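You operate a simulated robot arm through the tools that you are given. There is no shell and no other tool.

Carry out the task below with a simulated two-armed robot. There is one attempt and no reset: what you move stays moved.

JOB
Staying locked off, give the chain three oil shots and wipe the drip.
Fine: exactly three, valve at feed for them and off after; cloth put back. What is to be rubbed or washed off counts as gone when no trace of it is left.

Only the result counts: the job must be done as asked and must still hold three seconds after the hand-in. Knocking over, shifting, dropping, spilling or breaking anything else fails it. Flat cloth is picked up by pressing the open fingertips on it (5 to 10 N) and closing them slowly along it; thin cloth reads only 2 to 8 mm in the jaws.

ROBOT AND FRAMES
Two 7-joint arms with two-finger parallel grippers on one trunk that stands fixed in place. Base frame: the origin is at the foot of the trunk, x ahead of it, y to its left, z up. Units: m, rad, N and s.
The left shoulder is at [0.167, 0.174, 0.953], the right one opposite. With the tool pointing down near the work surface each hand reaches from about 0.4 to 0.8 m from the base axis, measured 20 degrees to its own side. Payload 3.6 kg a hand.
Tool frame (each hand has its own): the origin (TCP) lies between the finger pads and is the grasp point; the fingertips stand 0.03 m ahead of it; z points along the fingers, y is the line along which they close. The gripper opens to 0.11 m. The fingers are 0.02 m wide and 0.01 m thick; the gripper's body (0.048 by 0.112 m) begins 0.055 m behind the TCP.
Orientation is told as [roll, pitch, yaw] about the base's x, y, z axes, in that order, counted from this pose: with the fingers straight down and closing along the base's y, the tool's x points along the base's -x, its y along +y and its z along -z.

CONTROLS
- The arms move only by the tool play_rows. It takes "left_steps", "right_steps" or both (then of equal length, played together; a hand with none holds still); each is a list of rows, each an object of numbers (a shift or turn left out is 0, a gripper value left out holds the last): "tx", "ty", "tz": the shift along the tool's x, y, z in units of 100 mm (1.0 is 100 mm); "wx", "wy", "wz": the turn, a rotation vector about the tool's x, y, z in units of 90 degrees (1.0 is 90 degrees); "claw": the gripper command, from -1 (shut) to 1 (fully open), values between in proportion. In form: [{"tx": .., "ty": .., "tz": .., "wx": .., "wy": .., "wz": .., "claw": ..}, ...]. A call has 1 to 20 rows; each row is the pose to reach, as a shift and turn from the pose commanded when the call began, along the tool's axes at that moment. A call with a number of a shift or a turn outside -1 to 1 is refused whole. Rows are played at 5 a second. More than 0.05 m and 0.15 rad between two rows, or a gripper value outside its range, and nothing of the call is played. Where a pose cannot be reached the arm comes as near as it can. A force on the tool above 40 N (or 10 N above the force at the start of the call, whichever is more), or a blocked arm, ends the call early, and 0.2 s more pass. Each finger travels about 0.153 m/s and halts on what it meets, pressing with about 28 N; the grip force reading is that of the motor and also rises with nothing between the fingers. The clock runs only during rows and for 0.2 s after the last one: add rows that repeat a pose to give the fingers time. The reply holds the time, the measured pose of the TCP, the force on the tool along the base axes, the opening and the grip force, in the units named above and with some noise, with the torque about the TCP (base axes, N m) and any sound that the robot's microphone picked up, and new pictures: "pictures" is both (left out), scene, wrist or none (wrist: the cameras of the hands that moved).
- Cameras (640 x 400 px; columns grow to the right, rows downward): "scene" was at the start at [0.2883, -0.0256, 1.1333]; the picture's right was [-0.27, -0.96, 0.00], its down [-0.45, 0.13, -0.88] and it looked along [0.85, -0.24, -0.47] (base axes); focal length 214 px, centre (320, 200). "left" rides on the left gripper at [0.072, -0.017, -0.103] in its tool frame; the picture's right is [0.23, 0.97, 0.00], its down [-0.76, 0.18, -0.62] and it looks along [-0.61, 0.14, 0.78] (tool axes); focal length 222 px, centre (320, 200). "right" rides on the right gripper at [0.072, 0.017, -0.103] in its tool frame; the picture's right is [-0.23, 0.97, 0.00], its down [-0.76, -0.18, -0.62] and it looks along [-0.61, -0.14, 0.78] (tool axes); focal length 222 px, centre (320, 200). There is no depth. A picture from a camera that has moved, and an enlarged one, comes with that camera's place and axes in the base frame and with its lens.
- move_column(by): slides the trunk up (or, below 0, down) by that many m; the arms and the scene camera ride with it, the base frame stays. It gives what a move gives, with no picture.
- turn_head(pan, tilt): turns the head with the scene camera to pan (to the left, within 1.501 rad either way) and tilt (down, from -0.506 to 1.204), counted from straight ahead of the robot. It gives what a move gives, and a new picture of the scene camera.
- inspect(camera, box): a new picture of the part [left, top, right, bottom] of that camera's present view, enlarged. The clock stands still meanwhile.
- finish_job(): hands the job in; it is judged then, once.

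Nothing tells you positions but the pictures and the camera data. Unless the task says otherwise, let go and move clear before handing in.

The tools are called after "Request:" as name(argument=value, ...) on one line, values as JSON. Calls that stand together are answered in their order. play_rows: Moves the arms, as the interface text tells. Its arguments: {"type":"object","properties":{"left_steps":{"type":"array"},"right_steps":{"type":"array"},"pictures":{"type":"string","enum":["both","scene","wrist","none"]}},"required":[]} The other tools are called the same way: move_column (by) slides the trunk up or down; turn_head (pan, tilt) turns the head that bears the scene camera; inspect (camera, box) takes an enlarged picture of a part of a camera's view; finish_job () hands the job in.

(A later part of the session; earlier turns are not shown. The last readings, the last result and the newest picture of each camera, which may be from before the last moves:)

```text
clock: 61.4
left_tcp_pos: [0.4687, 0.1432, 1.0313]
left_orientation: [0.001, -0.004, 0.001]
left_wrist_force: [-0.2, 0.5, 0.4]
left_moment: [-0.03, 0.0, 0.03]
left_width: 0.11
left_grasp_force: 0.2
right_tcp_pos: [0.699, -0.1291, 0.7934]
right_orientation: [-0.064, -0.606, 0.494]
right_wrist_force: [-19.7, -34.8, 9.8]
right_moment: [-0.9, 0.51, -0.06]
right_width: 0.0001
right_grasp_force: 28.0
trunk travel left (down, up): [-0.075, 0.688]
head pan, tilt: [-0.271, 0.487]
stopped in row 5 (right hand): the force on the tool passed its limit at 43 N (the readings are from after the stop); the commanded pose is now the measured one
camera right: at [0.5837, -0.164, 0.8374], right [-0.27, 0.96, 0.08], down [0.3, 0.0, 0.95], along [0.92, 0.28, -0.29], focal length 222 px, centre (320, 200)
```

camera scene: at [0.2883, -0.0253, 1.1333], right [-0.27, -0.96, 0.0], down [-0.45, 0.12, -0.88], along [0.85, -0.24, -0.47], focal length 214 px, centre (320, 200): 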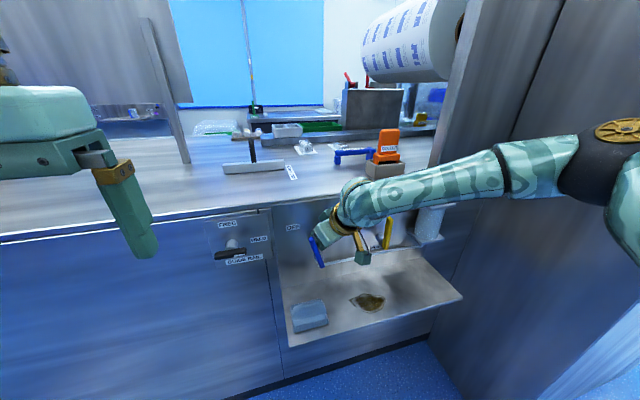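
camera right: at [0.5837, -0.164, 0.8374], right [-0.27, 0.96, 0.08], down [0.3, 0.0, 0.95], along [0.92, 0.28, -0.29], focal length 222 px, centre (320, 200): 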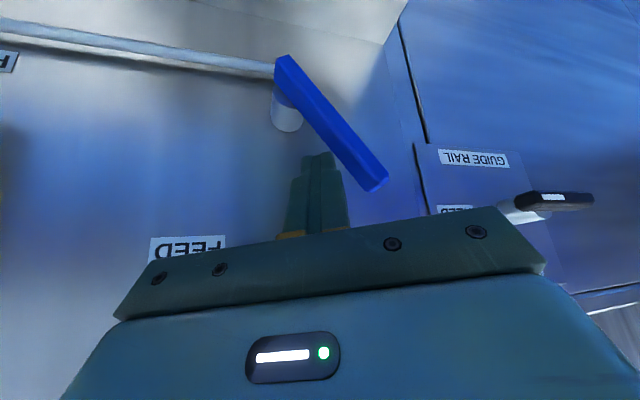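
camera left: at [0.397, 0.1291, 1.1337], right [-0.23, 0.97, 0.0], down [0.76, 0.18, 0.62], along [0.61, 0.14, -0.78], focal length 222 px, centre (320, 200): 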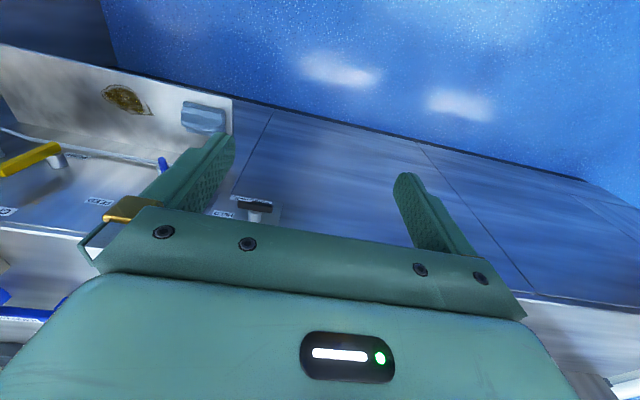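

The stop is reached on the OFF side. Backing away right and up, then checking the lever against its original pose.

Request:
play_rows(right_steps=[{"tx": 0.06, "ty": -0.14, "tz": -0.037}, {"tx": 0.12, "ty": -0.27, "tz": -0.07}, {"tx": 0.12, "ty": -0.27, "tz": -0.3}, {"tx": 0.12, "ty": -0.27, "tz": -0.55}, {"tx": 0.12, "ty": -0.27, "tz": -0.8}, {"tx": 0.12, "ty": -0.4, "tz": -1.0}, {"tx": 0.12, "ty": -0.6, "tz": -1.0}, {"tx": 0.12, "ty": -0.6, "tz": -1.0}], pictures="both")

Request:
inspect(camera="scene", box=[270, 170, 470, 295])

```text
clock: 63.2
left_tcp_pos: [0.4707, 0.1458, 1.0306]
left_orientation: [0.0, 0.0, 0.0]
left_wrist_force: [-0.5, 0.6, -0.7]
left_moment: [-0.05, -0.01, 0.0]
left_width: 0.1101
left_grasp_force: 0.1
right_tcp_pos: [0.6657, -0.206, 0.8692]
right_orientation: [-0.052, -0.607, 0.497]
right_wrist_force: [0.6, -0.5, -0.8]
right_moment: [0.0, 0.01, -0.01]
right_width: 0.0
right_grasp_force: 28.2
trunk travel left (down, up): [-0.075, 0.688]
head pan, tilt: [-0.271, 0.487]
camera scene: at [0.2883, -0.0254, 1.1333], right [-0.27, -0.96, 0.0], down [-0.45, 0.13, -0.88], along [0.85, -0.24, -0.47], focal length 214 px, centre (320, 200)
camera right: at [0.5506, -0.2412, 0.9126], right [-0.27, 0.96, 0.09], down [0.3, 0.0, 0.95], along [0.91, 0.29, -0.29], focal length 222 px, centre (320, 200)
```

scene: 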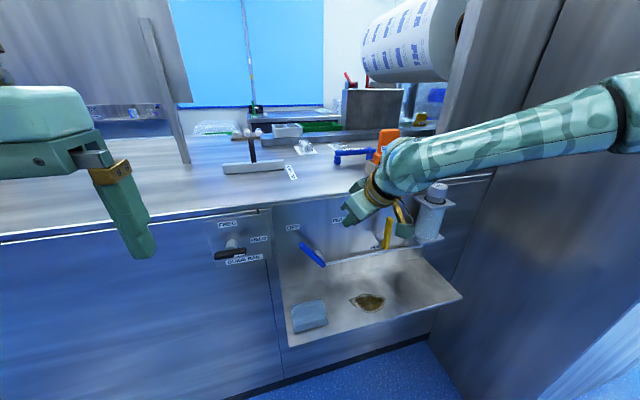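
right: 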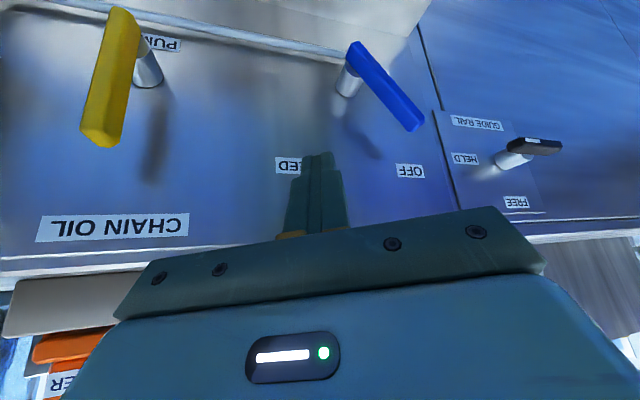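

```text
3.20 times, centred on (370, 232) of scene
camera zoom: at [0.2883, -0.0254, 1.1333], right [-0.27, -0.96, 0.0], down [-0.45, 0.13, -0.88], along [0.85, -0.24, -0.47], focal length 686 px, centre (160, 96)
```

zoom: 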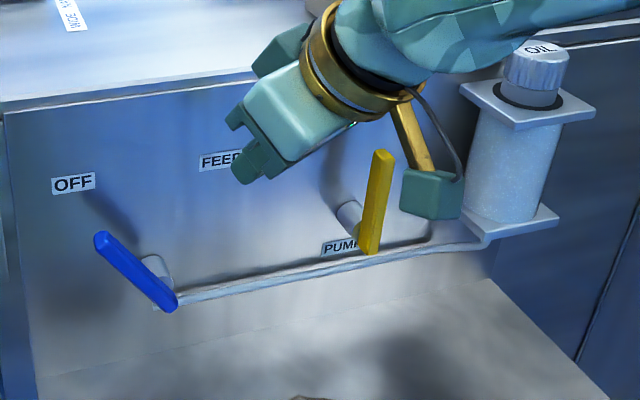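

The valve is at OFF exactly as at the start and the pump is upright. Next is the cloth: a folded pad about 6×8 cm near (0.62,-0.09). I'll bring the right hand over it, pointing mostly down, and look.

Request:
play_rows(right_steps=[{"tx": 0.07, "ty": 0.18, "tz": -0.06, "wx": 0.036, "wz": 0.052, "claw": 1}, {"tx": 0.14, "ty": 0.36, "tz": -0.11, "wx": 0.072, "wz": 0.104}, {"tx": 0.21, "ty": 0.54, "tz": -0.17, "wx": 0.108, "wz": 0.156}, {"tx": 0.28, "ty": 0.72, "tz": -0.22, "wx": 0.144, "wz": 0.208}, {"tx": 0.346, "ty": 0.897, "tz": -0.28, "wx": 0.18, "wy": 0.0136, "wz": 0.26}, {"tx": 0.346, "ty": 0.897, "tz": -0.28, "wx": 0.18, "wy": 0.0136, "wz": 0.26}], pictures="none")

Request:
play_rows(right_steps=[{"wx": -0.016, "wy": 0.08}, {"wx": -0.033, "wy": 0.164}, {"wx": -0.033, "wy": 0.164}], pictures="both")

```text
clock: 64.6
left_tcp_pos: [0.4699, 0.1458, 1.0299]
left_orientation: [-0.001, 0.0, -0.001]
left_wrist_force: [0.4, -0.5, 0.3]
left_moment: [0.02, 0.02, -0.03]
left_width: 0.11
left_grasp_force: 0.0
right_tcp_pos: [0.5848, -0.1454, 0.868]
right_orientation: [-0.049, -0.607, -0.003]
right_wrist_force: [0.2, -0.7, 0.1]
right_moment: [0.01, 0.0, -0.01]
right_width: 0.1098
right_grasp_force: 0.0
trunk travel left (down, up): [-0.075, 0.688]
head pan, tilt: [-0.271, 0.487]
```

```text
clock: 65.4
left_tcp_pos: [0.4701, 0.1443, 1.0304]
left_orientation: [0.001, -0.001, 0.0]
left_wrist_force: [-0.9, -0.5, -0.2]
left_moment: [-0.02, 0.0, -0.03]
left_width: 0.1103
left_grasp_force: 0.1
right_tcp_pos: [0.5851, -0.1435, 0.8681]
right_orientation: [0.006, -0.349, -0.01]
right_wrist_force: [-0.4, 0.6, -0.7]
right_moment: [0.01, -0.03, 0.01]
right_width: 0.11
right_grasp_force: 0.0
trunk travel left (down, up): [-0.075, 0.688]
head pan, tilt: [-0.271, 0.487]
camera scene: at [0.2883, -0.0254, 1.1333], right [-0.27, -0.96, 0.0], down [-0.45, 0.13, -0.88], along [0.85, -0.24, -0.47], focal length 214 px, centre (320, 200)
camera right: at [0.4813, -0.1269, 0.9422], right [0.22, 0.97, 0.08], down [0.5, -0.19, 0.84], along [0.84, -0.15, -0.53], focal length 222 px, centre (320, 200)
```

scene: 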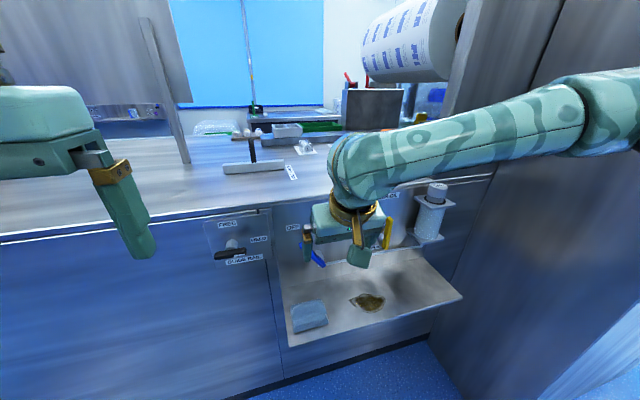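
right: 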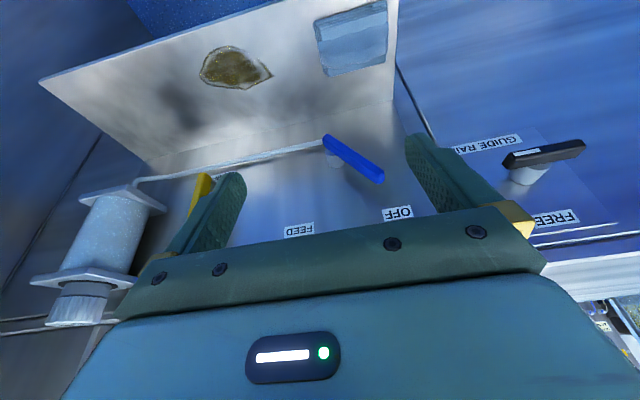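

The pad spans about x 0.59–0.65, y -0.13…-0.05, with its top near z 0.64. I'll lower the open hand over it, fingers on its two y sides.

Request:
play_rows(right_steps=[{"tx": 0.045, "ty": 0.13, "tz": 0.2}, {"tx": 0.09, "ty": 0.27, "tz": 0.4}, {"tx": 0.13, "ty": 0.4, "tz": 0.6}, {"tx": 0.18, "ty": 0.535, "tz": 0.85}, {"tx": 0.18, "ty": 0.535, "tz": 0.85}], pictures="both")

```text
clock: 66.6
left_tcp_pos: [0.4701, 0.1446, 1.0294]
left_orientation: [-0.001, 0.0, 0.001]
left_wrist_force: [0.5, 0.5, -0.8]
left_moment: [0.02, -0.01, 0.01]
left_width: 0.1101
left_grasp_force: 0.0
right_tcp_pos: [0.5947, -0.1124, 0.8044]
right_orientation: [0.005, -0.352, -0.011]
right_wrist_force: [-0.3, 0.5, -0.6]
right_moment: [0.0, -0.02, 0.02]
right_width: 0.11
right_grasp_force: 0.1
right hand out of reach, approached as far as the arm can: row 3, 4, 5
trunk travel left (down, up): [-0.075, 0.688]
head pan, tilt: [-0.271, 0.487]
camera scene: at [0.2882, -0.0254, 1.1333], right [-0.27, -0.96, 0.0], down [-0.45, 0.13, -0.88], along [0.85, -0.24, -0.47], focal length 214 px, centre (320, 200)
camera right: at [0.4906, -0.0954, 0.8777], right [0.22, 0.97, 0.08], down [0.5, -0.19, 0.85], along [0.84, -0.15, -0.53], focal length 222 px, centre (320, 200)
```

scene: 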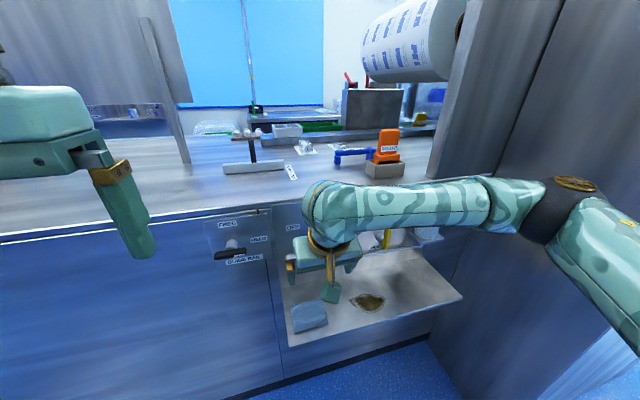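
right: 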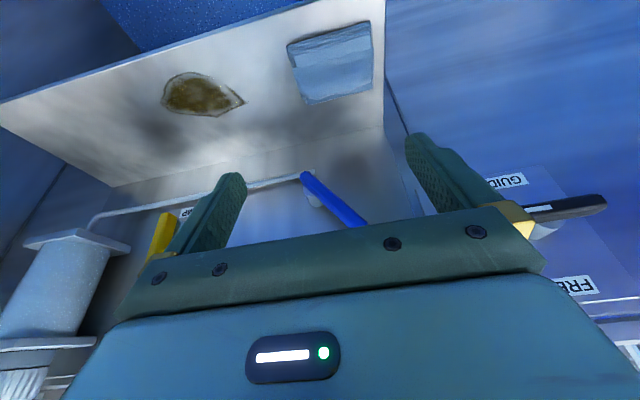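

A straight wrist stops near y≈-0.11 again. I'll test whether the limit relaxes lower down with a more vertical hand.

Request:
play_rows(right_steps=[{"tz": 0.2, "wy": 0.06}, {"tz": 0.4, "wy": 0.12}, {"tz": 0.6, "wy": 0.15}, {"tz": 0.8, "wy": 0.15}, {"tz": 0.8, "ty": 0.2, "wy": 0.15}, {"tz": 0.8, "ty": 0.2, "wy": 0.15}], pictures="both")

```text
clock: 68.0
left_tcp_pos: [0.4711, 0.1438, 1.031]
left_orientation: [0.0, -0.001, 0.0]
left_wrist_force: [0.1, 0.8, -0.3]
left_moment: [-0.01, 0.0, 0.03]
left_width: 0.1102
left_grasp_force: 0.0
right_tcp_pos: [0.6063, -0.1364, 0.7518]
right_orientation: [0.002, -0.114, -0.009]
right_wrist_force: [0.0, 0.8, 0.2]
right_moment: [0.01, 0.01, 0.04]
right_width: 0.1102
right_grasp_force: 0.0
right hand out of reach, approached as far as the arm can: row 1, 2, 3, 4, 5, 6
trunk travel left (down, up): [-0.075, 0.688]
head pan, tilt: [-0.271, 0.487]
camera scene: at [0.2884, -0.0255, 1.1333], right [-0.27, -0.96, 0.0], down [-0.45, 0.13, -0.88], along [0.85, -0.24, -0.47], focal length 214 px, centre (320, 200)
camera right: at [0.5199, -0.1189, 0.8468], right [0.23, 0.97, 0.03], down [0.68, -0.19, 0.7], along [0.69, -0.14, -0.71], focal length 222 px, centre (320, 200)
```

scene: 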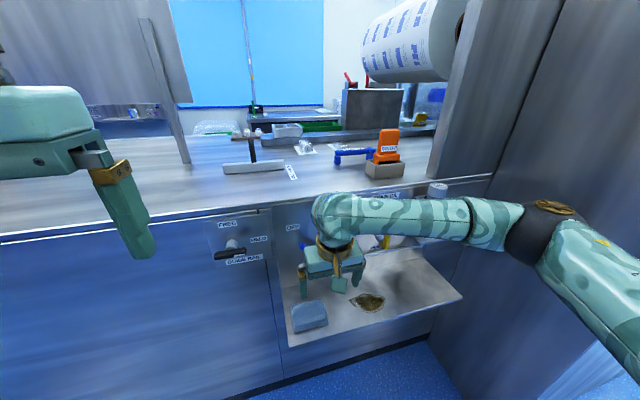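
right: 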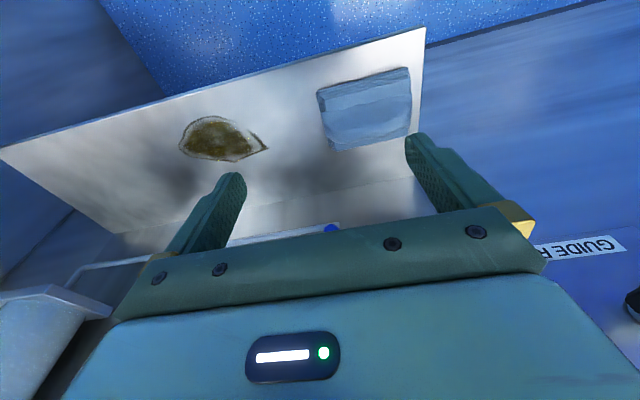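

Request:
play_rows(right_steps=[{"wx": -0.008, "wz": -0.08}, {"wx": -0.017, "wz": -0.16}, {"wx": -0.025, "wz": -0.24}, {"wx": -0.033, "wz": -0.32}, {"wx": -0.041, "wz": -0.4}, {"wx": -0.05, "wz": -0.48}, {"wx": -0.058, "wz": -0.56}, {"wx": -0.058, "wz": -0.64}, {"wx": -0.058, "wz": -0.64}], pictures="none")

Request:
play_rows(right_steps=[{"ty": 0.1, "tx": -0.1}, {"ty": 0.2, "tx": -0.3}, {"ty": 0.25, "tx": -0.4}, {"ty": 0.25, "tx": -0.4}], pictures="both")

```text
clock: 70.0
left_tcp_pos: [0.4687, 0.1448, 1.0303]
left_orientation: [-0.001, 0.0, 0.001]
left_wrist_force: [-1.4, -0.2, -0.1]
left_moment: [0.02, 0.01, 0.01]
left_width: 0.1101
left_grasp_force: 0.1
right_tcp_pos: [0.6059, -0.1354, 0.7504]
right_orientation: [-0.018, -0.107, 1.005]
right_wrist_force: [0.2, -0.9, -0.8]
right_moment: [-0.01, 0.01, 0.02]
right_width: 0.11
right_grasp_force: 0.0
trunk travel left (down, up): [-0.075, 0.688]
head pan, tilt: [-0.271, 0.487]
```

```text
clock: 71.0
left_tcp_pos: [0.4709, 0.1438, 1.0299]
left_orientation: [0.0, -0.001, 0.0]
left_wrist_force: [1.3, -0.9, -0.8]
left_moment: [-0.01, 0.01, 0.0]
left_width: 0.1099
left_grasp_force: 0.0
right_tcp_pos: [0.5946, -0.1193, 0.7542]
right_orientation: [-0.018, -0.108, 1.002]
right_wrist_force: [-1.0, -1.0, -0.1]
right_moment: [-0.01, -0.01, 0.0]
right_width: 0.11
right_grasp_force: 0.0
right hand out of reach, approached as far as the arm can: row 2, 3, 4
trunk travel left (down, up): [-0.075, 0.688]
head pan, tilt: [-0.271, 0.487]
camera scene: at [0.2884, -0.0254, 1.1333], right [-0.27, -0.96, 0.0], down [-0.45, 0.13, -0.88], along [0.85, -0.24, -0.47], focal length 214 px, centre (320, 200)
camera right: at [0.534, -0.1788, 0.8507], right [-0.7, 0.72, 0.01], down [0.51, 0.49, 0.7], along [0.5, 0.5, -0.71], focal length 222 px, centre (320, 200)
```

scene: 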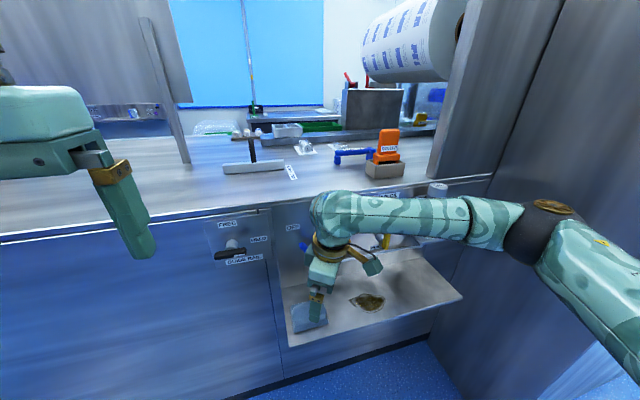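
right: 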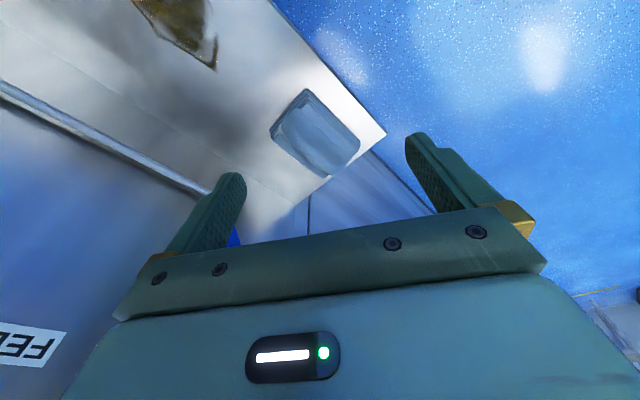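

The wrist itself can't get further left, so I'll lean the hand so that the fingers point down-left (yaw 90°, tilt about 0.5). They'll then close along x over the 6 cm side of the pad.

Request:
play_rows(right_steps=[{"wx": -0.008, "wz": -0.075}, {"wx": -0.016, "wz": -0.15}, {"wx": -0.024, "wz": -0.22}, {"wx": -0.032, "wz": -0.29}, {"wx": -0.039, "wz": -0.36}, {"wx": -0.039, "wz": -0.36}], pictures="none")

Request:
play_rows(right_steps=[{"wy": -0.08}, {"wy": -0.16}, {"wy": -0.25}, {"wy": -0.25}], pictures="both")

```text
clock: 72.4
left_tcp_pos: [0.4705, 0.1453, 1.0302]
left_orientation: [-0.002, -0.002, 0.002]
left_wrist_force: [-0.8, -0.2, 0.3]
left_moment: [0.0, 0.0, 0.01]
left_width: 0.11
left_grasp_force: 0.2
right_tcp_pos: [0.5936, -0.1223, 0.755]
right_orientation: [-0.014, -0.097, 1.572]
right_wrist_force: [-0.2, -0.5, -0.5]
right_moment: [-0.01, 0.02, 0.01]
right_width: 0.1099
right_grasp_force: 0.0
trunk travel left (down, up): [-0.075, 0.688]
head pan, tilt: [-0.271, 0.487]
```

```text
clock: 73.4
left_tcp_pos: [0.4698, 0.1447, 1.0299]
left_orientation: [0.0, 0.001, 0.002]
left_wrist_force: [-0.2, 0.0, -0.5]
left_moment: [0.02, 0.01, 0.01]
left_width: 0.1099
left_grasp_force: 0.1
right_tcp_pos: [0.594, -0.1193, 0.7558]
right_orientation: [-0.017, -0.49, 1.578]
right_wrist_force: [-0.2, 0.3, -0.8]
right_moment: [0.0, 0.01, 0.01]
right_width: 0.1098
right_grasp_force: 0.0
trunk travel left (down, up): [-0.075, 0.688]
head pan, tilt: [-0.271, 0.487]
camera scene: at [0.2885, -0.0254, 1.1332], right [-0.27, -0.96, 0.0], down [-0.45, 0.13, -0.88], along [0.85, -0.24, -0.47], focal length 214 px, centre (320, 200)
camera right: at [0.5759, -0.2314, 0.8129], right [-0.98, 0.2, 0.09], down [0.16, 0.38, 0.91], along [0.15, 0.9, -0.4], focal length 222 px, centre (320, 200)
```

scene: 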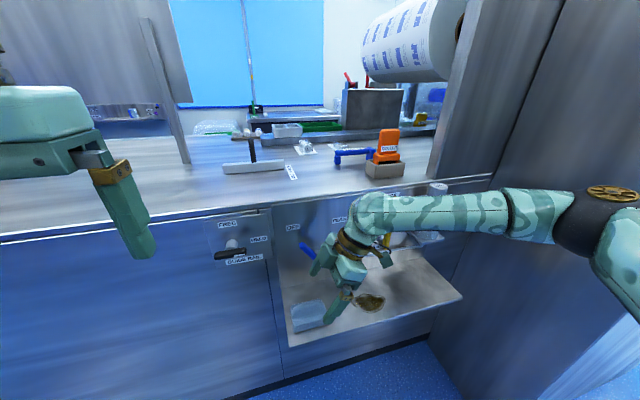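
right: 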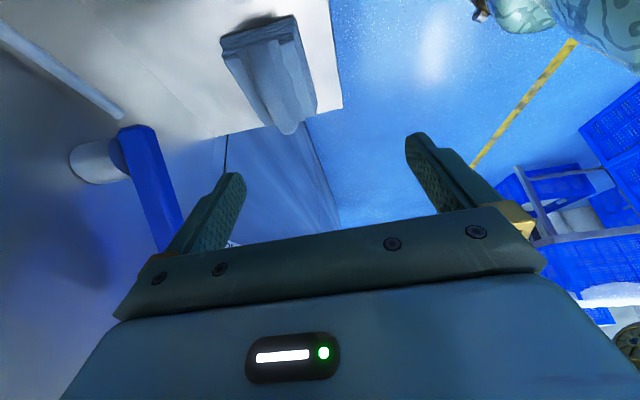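

Request:
inspect(camera="right", box=[190, 0, 350, 150])

```text
2.67 times, centred on (270, 75) of right
camera zoom: at [0.5759, -0.2314, 0.8129], right [-0.98, 0.2, 0.09], down [0.16, 0.38, 0.91], along [0.15, 0.9, -0.4], focal length 592 px, centre (453, 533)
```

zoom: 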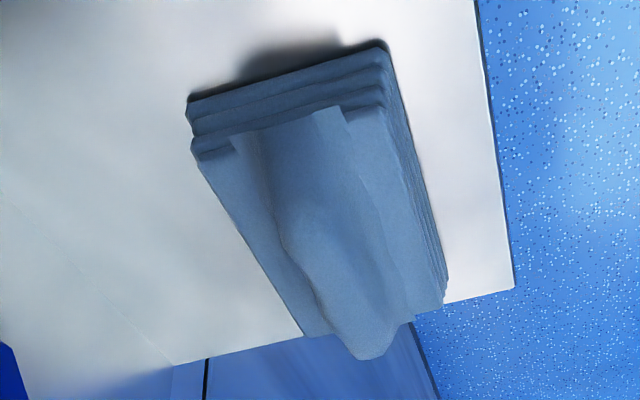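

The folded pad, with a raised fold on top, spans x≈0.598–0.657 and y≈-0.137…-0.052. I'm moving the open fingers to straddle it in x, just above it.

Request:
play_rows(right_steps=[{"tx": 0.03, "ty": -0.11, "tz": 0.17}, {"tx": 0.06, "ty": -0.22, "tz": 0.34}, {"tx": 0.098, "ty": -0.32, "tz": 0.507}, {"tx": 0.098, "ty": -0.32, "tz": 0.507}], pictures="both")

```text
clock: 74.4
left_tcp_pos: [0.468, 0.1447, 1.0312]
left_orientation: [0.001, -0.003, -0.001]
left_wrist_force: [0.4, -0.6, 0.3]
left_moment: [-0.01, 0.01, -0.01]
left_width: 0.11
left_grasp_force: 0.0
right_tcp_pos: [0.6247, -0.1034, 0.7079]
right_orientation: [-0.017, -0.489, 1.58]
right_wrist_force: [-21.2, -2.6, 10.9]
right_moment: [-0.19, -1.13, -0.61]
right_width: 0.1002
right_grasp_force: 0.0
trunk travel left (down, up): [-0.075, 0.688]
head pan, tilt: [-0.271, 0.487]
camera scene: at [0.2851, -0.0256, 1.1343], right [-0.27, -0.96, 0.0], down [-0.45, 0.13, -0.88], along [0.85, -0.24, -0.47], focal length 214 px, centre (320, 200)
camera right: at [0.606, -0.2161, 0.7655], right [-0.98, 0.2, 0.09], down [0.16, 0.38, 0.91], along [0.15, 0.9, -0.4], focal length 222 px, centre (320, 200)
```

scene: 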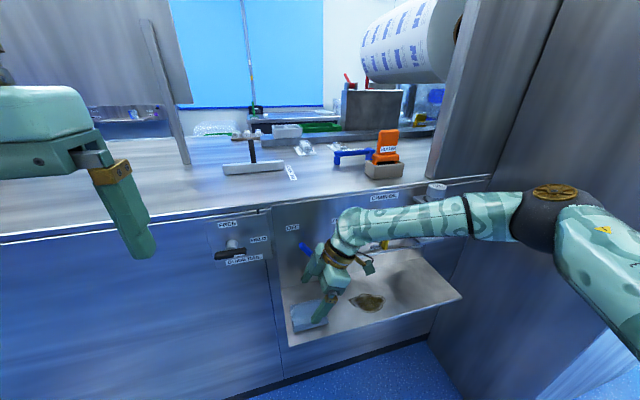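
right: 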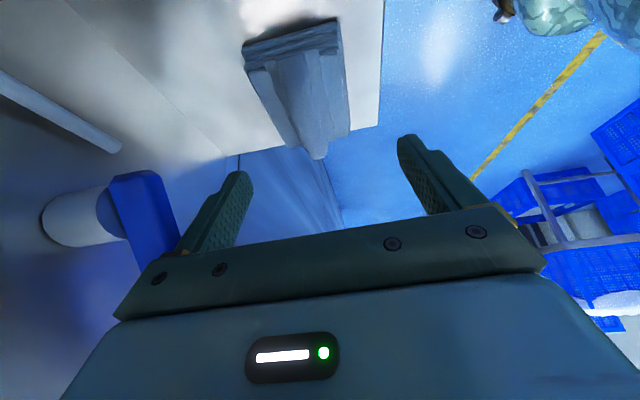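

The far finger touched the valve lever, because it was open too wide. I'm backing off and narrowing the opening to about 8.5 cm.

Request:
play_rows(right_steps=[{"ty": 0.1, "claw": 0.55}, {"ty": 0.15}, {"ty": 0.15}], pictures="both")

```text
clock: 75.2
left_tcp_pos: [0.4691, 0.1441, 1.0299]
left_orientation: [-0.001, 0.0, -0.001]
left_wrist_force: [0.2, 1.3, -0.7]
left_moment: [-0.03, -0.01, 0.0]
left_width: 0.1098
left_grasp_force: 0.1
right_tcp_pos: [0.6111, -0.1039, 0.7066]
right_orientation: [-0.015, -0.49, 1.576]
right_wrist_force: [-0.8, 0.8, 0.5]
right_moment: [0.02, -0.01, 0.01]
right_width: 0.0851
right_grasp_force: 0.1
trunk travel left (down, up): [-0.075, 0.688]
head pan, tilt: [-0.271, 0.487]
camera scene: at [0.2884, -0.0254, 1.1333], right [-0.27, -0.96, 0.0], down [-0.45, 0.13, -0.88], along [0.85, -0.24, -0.47], focal length 214 px, centre (320, 200)
camera right: at [0.593, -0.2162, 0.7639], right [-0.97, 0.2, 0.09], down [0.17, 0.38, 0.91], along [0.15, 0.9, -0.4], focal length 222 px, centre (320, 200)
```

scene: 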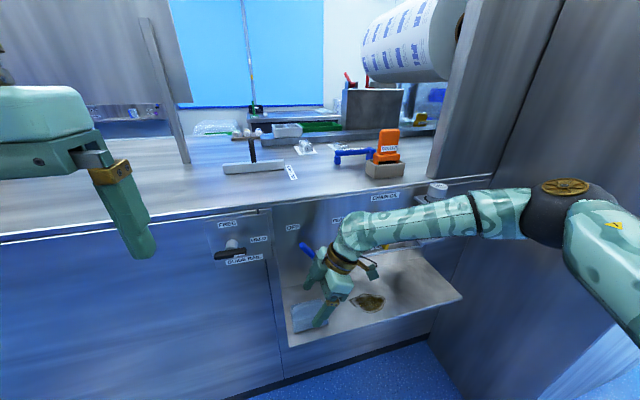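
right: 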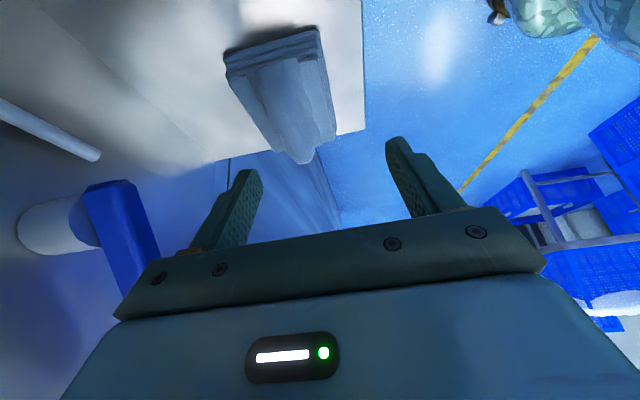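

Request:
play_rows(right_steps=[{"ty": -0.13}, {"ty": -0.13, "tx": 0.07, "tz": 0.13}, {"ty": -0.13, "tx": 0.14, "tz": 0.26}, {"ty": -0.13, "tx": 0.2, "tz": 0.38}, {"ty": -0.13, "tx": 0.2, "tz": 0.38}], pictures="both")

```text
clock: 76.4
left_tcp_pos: [0.4687, 0.1447, 1.0302]
left_orientation: [0.0, 0.0, -0.001]
left_wrist_force: [0.5, 0.0, -0.4]
left_moment: [0.01, -0.01, -0.01]
left_width: 0.1102
left_grasp_force: 0.0
right_tcp_pos: [0.6252, -0.1028, 0.6622]
right_orientation: [-0.014, -0.492, 1.578]
right_wrist_force: [0.7, -0.4, -0.3]
right_moment: [-0.02, 0.02, 0.02]
right_width: 0.0853
right_grasp_force: 0.1
trunk travel left (down, up): [-0.075, 0.688]
head pan, tilt: [-0.271, 0.487]
camera scene: at [0.2884, -0.0254, 1.1333], right [-0.27, -0.96, 0.0], down [-0.45, 0.13, -0.88], along [0.85, -0.24, -0.47], focal length 214 px, centre (320, 200)
camera right: at [0.6067, -0.2158, 0.7207], right [-0.98, 0.2, 0.09], down [0.17, 0.38, 0.91], along [0.15, 0.9, -0.4], focal length 222 px, centre (320, 200)
```

scene: 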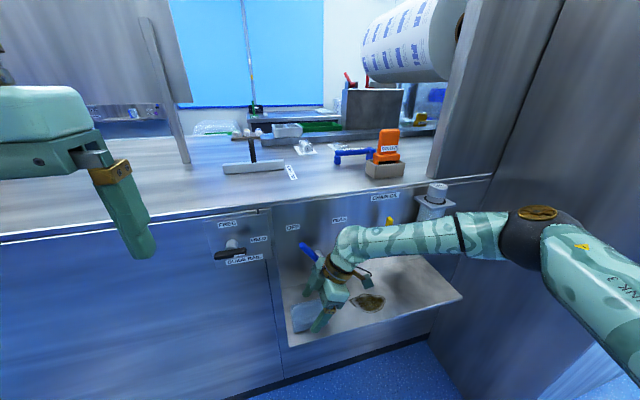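
right: 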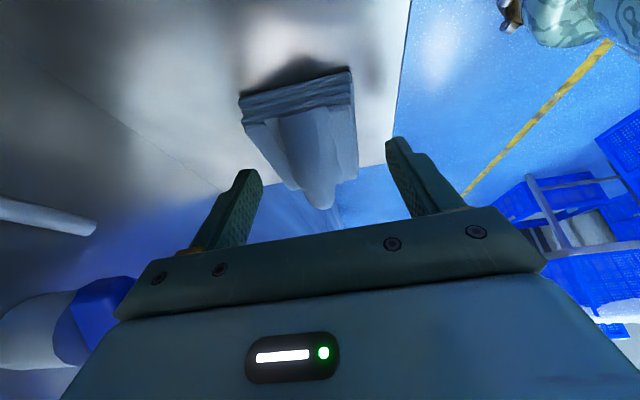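

The fingertips are beside the pad at z≈0.636. Lowering about 9 mm more, carefully.

Request:
play_rows(right_steps=[{"tx": 0.02, "tz": 0.04}, {"tx": 0.042, "tz": 0.08}, {"tx": 0.042, "tz": 0.08}], pictures="none")

```text
clock: 77.2
left_tcp_pos: [0.4718, 0.1453, 1.0298]
left_orientation: [0.001, 0.0, 0.0]
left_wrist_force: [0.5, -1.1, -0.5]
left_moment: [0.02, 0.03, -0.03]
left_width: 0.1104
left_grasp_force: 0.0
right_tcp_pos: [0.6227, -0.1044, 0.6552]
right_orientation: [-0.015, -0.491, 1.578]
right_wrist_force: [0.2, 0.4, 0.2]
right_moment: [-0.04, -0.01, 0.0]
right_width: 0.0852
right_grasp_force: 0.0
trunk travel left (down, up): [-0.075, 0.688]
head pan, tilt: [-0.271, 0.487]
```

Request:
play_rows(right_steps=[{"tx": 0.007, "tz": 0.013}, {"tx": 0.014, "tz": 0.027}, {"tx": 0.021, "tz": 0.04}, {"tx": 0.021, "tz": 0.04}], pictures="none")

```text
clock: 78.2
left_tcp_pos: [0.4714, 0.1466, 1.0296]
left_orientation: [-0.001, 0.0, 0.0]
left_wrist_force: [-1.1, 0.2, -0.3]
left_moment: [-0.04, 0.04, 0.02]
left_width: 0.1099
left_grasp_force: 0.1
right_tcp_pos: [0.623, -0.105, 0.6529]
right_orientation: [-0.017, -0.492, 1.578]
right_wrist_force: [0.0, -0.4, 0.2]
right_moment: [-0.02, 0.0, 0.02]
right_width: 0.0855
right_grasp_force: 0.0
right hand out of reach, approached as far as the arm can: row 1, 2, 3, 4
trunk travel left (down, up): [-0.075, 0.688]
head pan, tilt: [-0.271, 0.487]
```

The tips are about 5 mm above the tray. Closing slowly on the pad.

Request:
play_rows(right_steps=[{"claw": 0.4}, {"claw": 0.3}, {"claw": 0.2}, {"claw": 0.1}, {"claw": 0.0}, {"claw": 0.0}], pictures="both")

```text
clock: 79.6
left_tcp_pos: [0.4717, 0.1457, 1.03]
left_orientation: [0.001, 0.0, 0.0]
left_wrist_force: [0.8, -0.3, -0.1]
left_moment: [-0.03, 0.0, 0.01]
left_width: 0.1101
left_grasp_force: 0.0
right_tcp_pos: [0.6231, -0.1052, 0.6521]
right_orientation: [-0.016, -0.491, 1.578]
right_wrist_force: [0.5, 0.0, 0.3]
right_moment: [0.0, 0.01, 0.0]
right_width: 0.0639
right_grasp_force: 28.3
trunk travel left (down, up): [-0.075, 0.688]
head pan, tilt: [-0.271, 0.487]
camera scene: at [0.2884, -0.0254, 1.1332], right [-0.27, -0.96, 0.0], down [-0.45, 0.13, -0.88], along [0.85, -0.24, -0.47], focal length 214 px, centre (320, 200)
camera right: at [0.6048, -0.2183, 0.7108], right [-0.98, 0.2, 0.09], down [0.16, 0.38, 0.91], along [0.15, 0.9, -0.4], focal length 222 px, centre (320, 200)
```

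scene: 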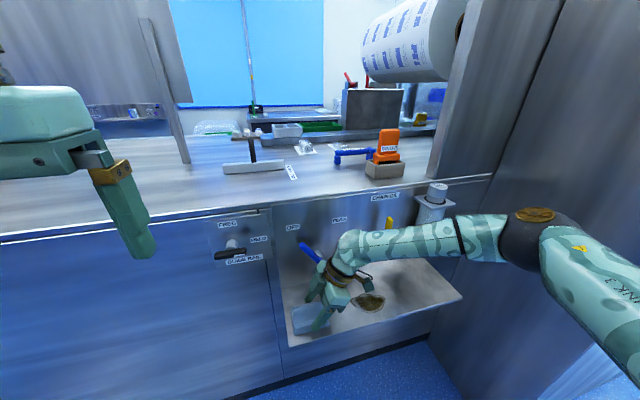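
right: 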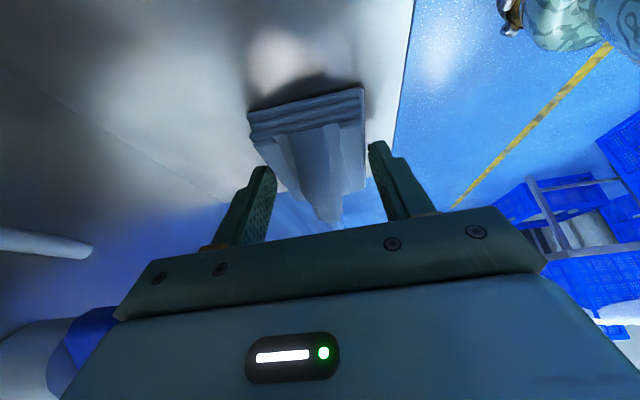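

The grip is firm at 64 mm wide, so the pad behaves as a firm block. I'll note this pose for putting it back and lift gently.

Request:
play_rows(right_steps=[{"claw": -0.3}, {"tx": -0.05, "tz": -0.09}, {"tx": -0.1, "tz": -0.18}, {"tx": -0.16, "tz": -0.3}, {"tx": -0.21, "tz": -0.4}, {"tx": -0.21, "tz": -0.4}], pictures="both")

```text
clock: 81.0
left_tcp_pos: [0.4682, 0.1446, 1.03]
left_orientation: [0.0, 0.0, -0.001]
left_wrist_force: [-0.4, -0.1, -0.3]
left_moment: [0.0, -0.01, -0.01]
left_width: 0.11
left_grasp_force: 0.1
right_tcp_pos: [0.6231, -0.1057, 0.6988]
right_orientation: [-0.016, -0.492, 1.578]
right_wrist_force: [-0.2, -0.2, -0.6]
right_moment: [-0.05, 0.0, -0.01]
right_width: 0.0637
right_grasp_force: 27.5
trunk travel left (down, up): [-0.075, 0.688]
head pan, tilt: [-0.271, 0.487]
camera scene: at [0.2885, -0.0255, 1.1332], right [-0.27, -0.96, 0.0], down [-0.45, 0.13, -0.88], along [0.85, -0.24, -0.47], focal length 214 px, centre (320, 200)
camera right: at [0.6039, -0.2187, 0.756], right [-0.98, 0.2, 0.09], down [0.17, 0.38, 0.91], along [0.15, 0.9, -0.4], focal length 222 px, centre (320, 200)
```

scene: 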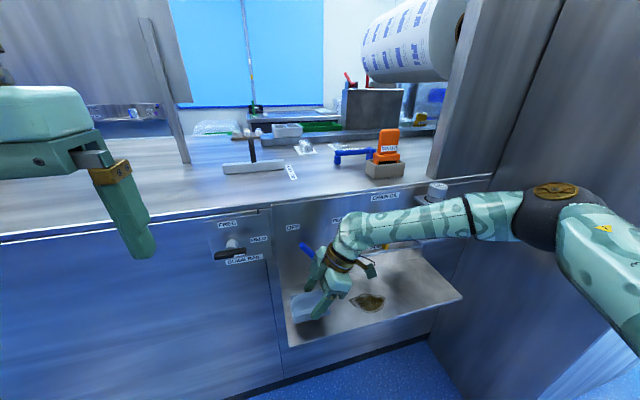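
right: 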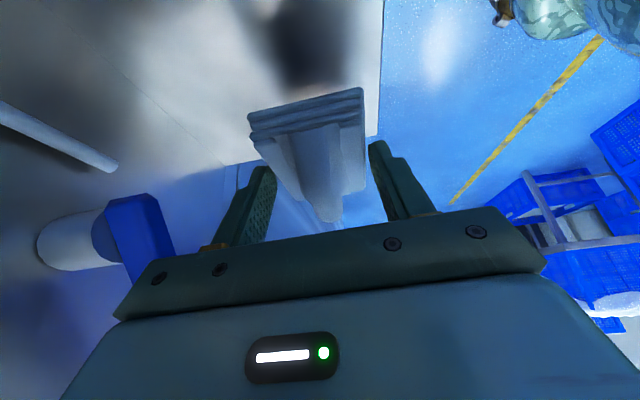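

The cloth is held firmly. I'll carry it right and rotate the hand back to yaw 0, which keeps clear of the levers while wiping.

Request:
play_rows(right_steps=[{"tx": 0.2, "ty": 0.05, "tz": -0.16}, {"tx": 0.4, "ty": 0.1, "tz": -0.32}, {"tx": 0.6, "ty": 0.15, "tz": -0.48}, {"tx": 0.79, "ty": 0.2, "tz": -0.65}, {"tx": 0.79, "ty": 0.2, "tz": -0.65}], pictures="none")

Request:
play_rows(right_steps=[{"wx": 0.0395, "wz": 0.0737}, {"wx": 0.079, "wz": 0.1475}, {"wx": 0.1185, "wz": 0.221}, {"wx": 0.158, "wz": 0.295}, {"wx": 0.1975, "wz": 0.369}, {"wx": 0.237, "wz": 0.4425}, {"wx": 0.2765, "wz": 0.516}, {"wx": 0.316, "wz": 0.59}, {"wx": 0.3555, "wz": 0.664}, {"wx": 0.395, "wz": 0.7375}, {"wx": 0.4345, "wz": 0.811}, {"wx": 0.474, "wz": 0.885}, {"wx": 0.474, "wz": 0.885}], pictures="both")

```text
clock: 82.2
left_tcp_pos: [0.4699, 0.1454, 1.0298]
left_orientation: [0.0, 0.001, -0.001]
left_wrist_force: [1.3, -0.1, -0.8]
left_moment: [-0.02, -0.02, 0.01]
left_width: 0.1099
left_grasp_force: 0.1
right_tcp_pos: [0.6006, -0.2061, 0.7184]
right_orientation: [-0.018, -0.491, 1.579]
right_wrist_force: [-0.2, 0.1, 0.1]
right_moment: [0.01, 0.02, -0.01]
right_width: 0.0637
right_grasp_force: 28.2
trunk travel left (down, up): [-0.075, 0.688]
head pan, tilt: [-0.271, 0.487]
```

```text
clock: 85.0
left_tcp_pos: [0.4709, 0.1444, 1.0299]
left_orientation: [-0.001, 0.0, -0.001]
left_wrist_force: [-0.3, -0.4, 0.2]
left_moment: [0.05, 0.0, 0.02]
left_width: 0.1099
left_grasp_force: 0.0
right_tcp_pos: [0.603, -0.2057, 0.7163]
right_orientation: [-0.003, -0.506, -0.006]
right_wrist_force: [0.3, -1.4, -1.3]
right_moment: [0.0, 0.01, 0.03]
right_width: 0.0637
right_grasp_force: 28.7
trunk travel left (down, up): [-0.075, 0.688]
head pan, tilt: [-0.271, 0.487]
camera scene: at [0.2884, -0.0255, 1.1333], right [-0.27, -0.96, 0.0], down [-0.45, 0.13, -0.88], along [0.85, -0.24, -0.47], focal length 214 px, centre (320, 200)
camera right: at [0.4882, -0.1884, 0.7743], right [0.21, 0.97, 0.11], down [0.36, -0.18, 0.91], along [0.91, -0.15, -0.39], focal length 222 px, centre (320, 200)
```

scene: 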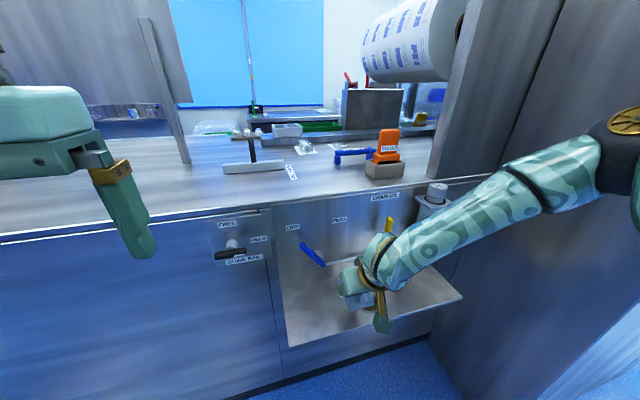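
right: 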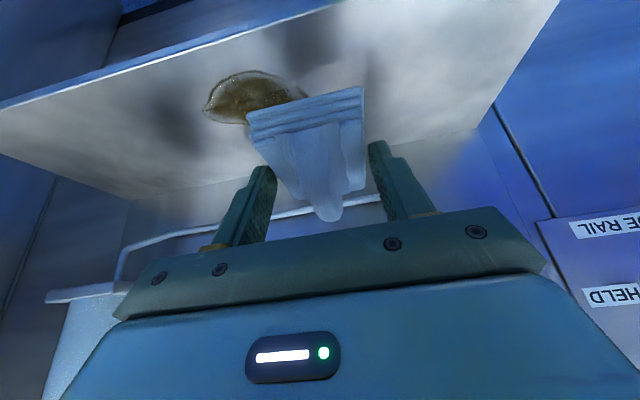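

Now going down left of the drip, at y≈-0.158, with the pad levelled as it was picked.

Request:
play_rows(right_steps=[{"tx": 0.05, "ty": 0.24, "tz": 0.13, "wx": 0.004, "wy": 0.005}, {"tx": 0.1, "ty": 0.48, "tz": 0.26, "wx": 0.008, "wy": 0.0096}, {"tx": 0.16, "ty": 0.48, "tz": 0.39, "wx": 0.008, "wy": 0.0096}, {"tx": 0.21, "ty": 0.48, "tz": 0.52, "wx": 0.008, "wy": 0.0096}, {"tx": 0.21, "ty": 0.48, "tz": 0.52, "wx": 0.008, "wy": 0.0096}], pictures="both")

```text
clock: 86.2
left_tcp_pos: [0.4702, 0.1455, 1.0303]
left_orientation: [-0.002, 0.0, 0.0]
left_wrist_force: [-1.0, 0.2, -0.8]
left_moment: [-0.01, -0.05, -0.02]
left_width: 0.1099
left_grasp_force: 0.0
right_tcp_pos: [0.6112, -0.1591, 0.661]
right_orientation: [-0.015, -0.492, -0.007]
right_wrist_force: [-0.2, 0.4, 0.1]
right_moment: [-0.01, 0.03, 0.04]
right_width: 0.0638
right_grasp_force: 28.1
trunk travel left (down, up): [-0.075, 0.688]
head pan, tilt: [-0.271, 0.487]
camera scene: at [0.2884, -0.0254, 1.1333], right [-0.27, -0.96, 0.0], down [-0.45, 0.13, -0.88], along [0.85, -0.24, -0.47], focal length 214 px, centre (320, 200)
camera right: at [0.4958, -0.1401, 0.7202], right [0.21, 0.97, 0.09], down [0.38, -0.17, 0.91], along [0.9, -0.16, -0.4], focal length 222 px, centre (320, 200)
```

scene: 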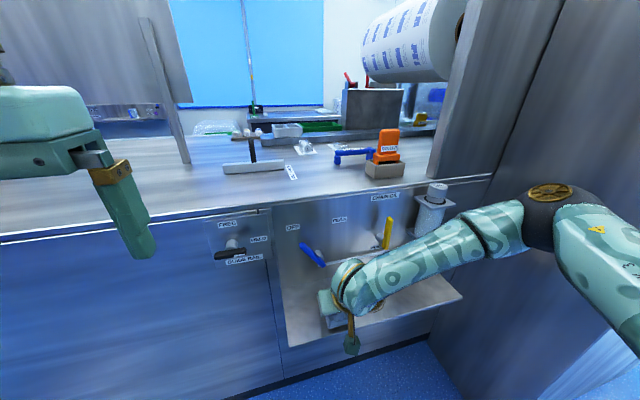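
right: 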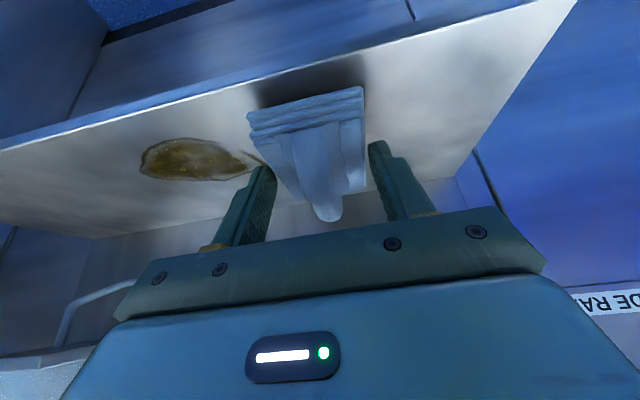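

Request:
play_rows(right_steps=[{"tx": 0.02, "tz": 0.035}, {"tx": 0.038, "tz": 0.07}, {"tx": 0.047, "tz": 0.088}, {"tx": 0.047, "tz": 0.088}], pictures="none")

```text
clock: 87.2
left_tcp_pos: [0.47, 0.144, 1.0299]
left_orientation: [-0.001, -0.002, 0.001]
left_wrist_force: [0.2, 0.7, 0.6]
left_moment: [0.0, 0.02, 0.0]
left_width: 0.1099
left_grasp_force: 0.1
right_tcp_pos: [0.6088, -0.1583, 0.6532]
right_orientation: [-0.014, -0.494, -0.008]
right_wrist_force: [0.2, -0.2, 8.0]
right_moment: [0.15, -0.17, 0.02]
right_width: 0.0638
right_grasp_force: 27.6
trunk travel left (down, up): [-0.075, 0.688]
head pan, tilt: [-0.271, 0.487]
```

Contact at about 8 N. Sweeping right across the drip.

Request:
play_rows(right_steps=[{"ty": -0.12}, {"ty": -0.24}, {"ty": -0.36}, {"ty": -0.48}, {"ty": -0.6}, {"ty": -0.72}, {"ty": -0.84}, {"ty": -0.96}, {"ty": -0.96}], pictures="none")

Request:
play_rows(right_steps=[{"ty": -0.12}, {"ty": -0.24}, {"ty": -0.36}, {"ty": -0.48}, {"ty": -0.6}, {"ty": -0.72}, {"ty": -0.84}, {"ty": -0.96}, {"ty": -0.96}], pictures="both")

```text
clock: 89.2
left_tcp_pos: [0.4702, 0.1451, 1.0305]
left_orientation: [0.0, 0.001, 0.0]
left_wrist_force: [-0.5, -0.2, 1.0]
left_moment: [0.02, 0.0, 0.04]
left_width: 0.1098
left_grasp_force: 0.0
right_tcp_pos: [0.6071, -0.2559, 0.6543]
right_orientation: [-0.013, -0.491, -0.005]
right_wrist_force: [0.4, 0.8, -0.5]
right_moment: [0.0, 0.02, 0.0]
right_width: 0.0638
right_grasp_force: 28.5
trunk travel left (down, up): [-0.075, 0.688]
head pan, tilt: [-0.271, 0.487]
```

```text
clock: 91.2
left_tcp_pos: [0.4704, 0.1444, 1.0299]
left_orientation: [0.0, 0.0, 0.0]
left_wrist_force: [1.1, 0.2, 0.1]
left_moment: [0.01, -0.01, -0.02]
left_width: 0.1099
left_grasp_force: 0.1
right_tcp_pos: [0.6079, -0.3493, 0.6554]
right_orientation: [-0.013, -0.49, -0.007]
right_wrist_force: [-0.5, -0.3, 0.2]
right_moment: [-0.03, 0.0, 0.0]
right_width: 0.0637
right_grasp_force: 28.4
trunk travel left (down, up): [-0.075, 0.688]
head pan, tilt: [-0.271, 0.487]
camera scene: at [0.2885, -0.0255, 1.1332], right [-0.27, -0.96, 0.0], down [-0.45, 0.13, -0.88], along [0.85, -0.24, -0.47], focal length 214 px, centre (320, 200)
camera right: at [0.495, -0.3306, 0.7131], right [0.21, 0.97, 0.09], down [0.38, -0.17, 0.91], along [0.9, -0.16, -0.4], focal length 222 px, centre (320, 200)
```

scene: 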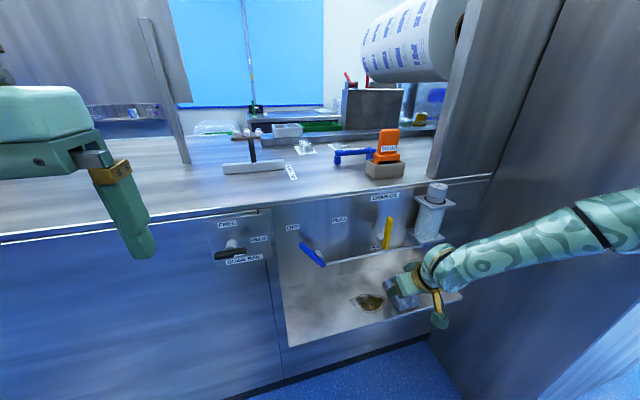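
right: 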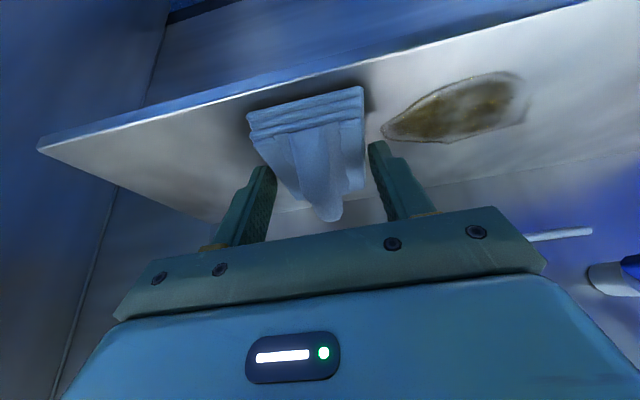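

The pad lifted off partway (slight roll drift) and only the first part was wiped. I'll press down again and sweep back with a height correction.

Request:
play_rows(right_steps=[{"tx": 0.01, "tz": 0.018}, {"tx": 0.021, "tz": 0.04}, {"tx": 0.026, "tz": 0.048}, {"tx": 0.026, "tz": 0.048}], pictures="none")

```text
clock: 92.2
left_tcp_pos: [0.4682, 0.1453, 1.0302]
left_orientation: [0.0, -0.003, -0.001]
left_wrist_force: [0.5, -0.2, 0.5]
left_moment: [0.0, 0.0, -0.01]
left_width: 0.1103
left_grasp_force: 0.0
right_tcp_pos: [0.6082, -0.3484, 0.6529]
right_orientation: [-0.016, -0.499, -0.006]
right_wrist_force: [3.7, -3.5, 25.6]
right_moment: [0.22, -0.17, -0.08]
right_width: 0.0638
right_grasp_force: 28.3
trunk travel left (down, up): [-0.075, 0.688]
head pan, tilt: [-0.271, 0.487]
```

Request:
play_rows(right_steps=[{"tx": -0.009, "tz": -0.018}, {"ty": 0.12, "tx": -0.01, "tz": -0.02}, {"ty": 0.24, "tx": -0.011, "tz": -0.021}, {"ty": 0.36, "tx": -0.012, "tz": -0.022}, {"ty": 0.48, "tx": -0.012, "tz": -0.024}, {"ty": 0.6, "tx": -0.013, "tz": -0.025}, {"ty": 0.72, "tx": -0.014, "tz": -0.027}, {"ty": 0.84, "tx": -0.015, "tz": -0.028}, {"ty": 0.96, "tx": -0.016, "tz": -0.03}, {"ty": 0.96, "tx": -0.016, "tz": -0.03}], pictures="wrist")

```text
clock: 94.4
left_tcp_pos: [0.4679, 0.1457, 1.0308]
left_orientation: [0.0, -0.003, -0.001]
left_wrist_force: [-0.6, -0.2, -0.2]
left_moment: [0.0, 0.02, 0.01]
left_width: 0.1103
left_grasp_force: 0.0
right_tcp_pos: [0.6066, -0.254, 0.6515]
right_orientation: [-0.015, -0.491, -0.006]
right_wrist_force: [0.6, -7.4, 17.6]
right_moment: [-0.24, -0.25, -0.13]
right_width: 0.0637
right_grasp_force: 27.8
trunk travel left (down, up): [-0.075, 0.688]
head pan, tilt: [-0.271, 0.487]
camera right: at [0.4937, -0.2348, 0.7104], right [0.21, 0.97, 0.1], down [0.37, -0.17, 0.91], along [0.9, -0.16, -0.4], focal length 222 px, centre (320, 200)
```

right: 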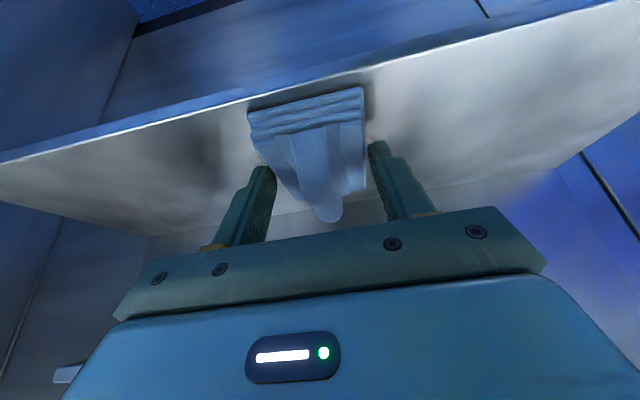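

Wiping well now (17 N). Continuing left.

Request:
play_rows(right_steps=[{"ty": 0.12, "tx": -0.004, "tz": -0.006}, {"ty": 0.24, "tx": -0.005, "tz": -0.008}, {"ty": 0.36, "tx": -0.006, "tz": -0.009}, {"ty": 0.48, "tx": -0.006, "tz": -0.011}, {"ty": 0.6, "tx": -0.007, "tz": -0.012}, {"ty": 0.72, "tx": -0.008, "tz": -0.014}, {"ty": 0.84, "tx": -0.009, "tz": -0.015}, {"ty": 0.84, "tx": -0.009, "tz": -0.015}], pictures="both")

```text
clock: 96.2
left_tcp_pos: [0.4693, 0.1447, 1.0299]
left_orientation: [-0.001, -0.001, 0.001]
left_wrist_force: [-0.1, -0.2, -0.2]
left_moment: [0.02, 0.02, 0.02]
left_width: 0.1099
left_grasp_force: 0.0
right_tcp_pos: [0.6101, -0.1711, 0.6529]
right_orientation: [-0.013, -0.49, -0.006]
right_wrist_force: [-0.1, 0.0, 3.2]
right_moment: [0.07, -0.02, -0.02]
right_width: 0.0639
right_grasp_force: 28.3
trunk travel left (down, up): [-0.075, 0.688]
head pan, tilt: [-0.271, 0.487]
camera scene: at [0.2882, -0.0254, 1.1333], right [-0.27, -0.96, 0.0], down [-0.45, 0.13, -0.88], along [0.85, -0.24, -0.47], focal length 214 px, centre (320, 200)
camera right: at [0.497, -0.1519, 0.7107], right [0.21, 0.97, 0.09], down [0.38, -0.17, 0.91], along [0.9, -0.16, -0.4], focal length 222 px, centre (320, 200)
```

scene: 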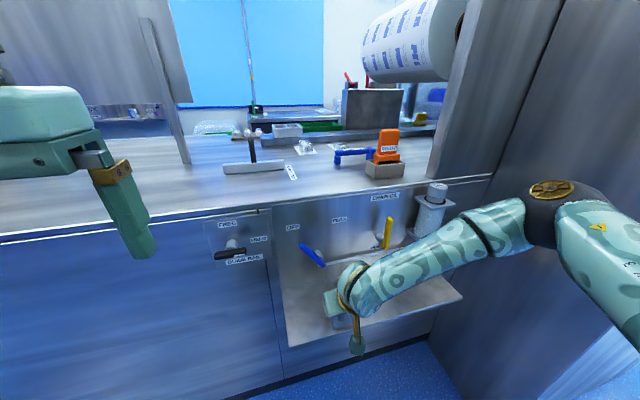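
right: 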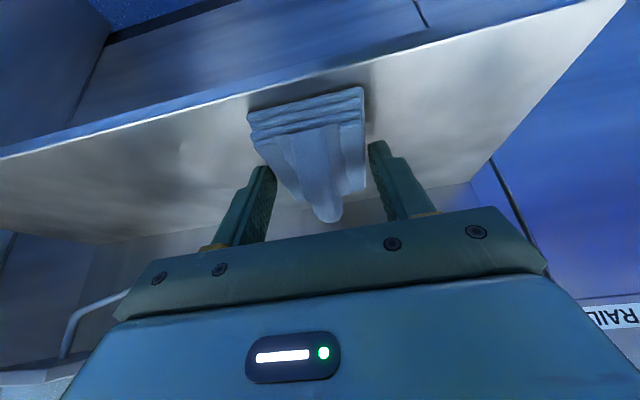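

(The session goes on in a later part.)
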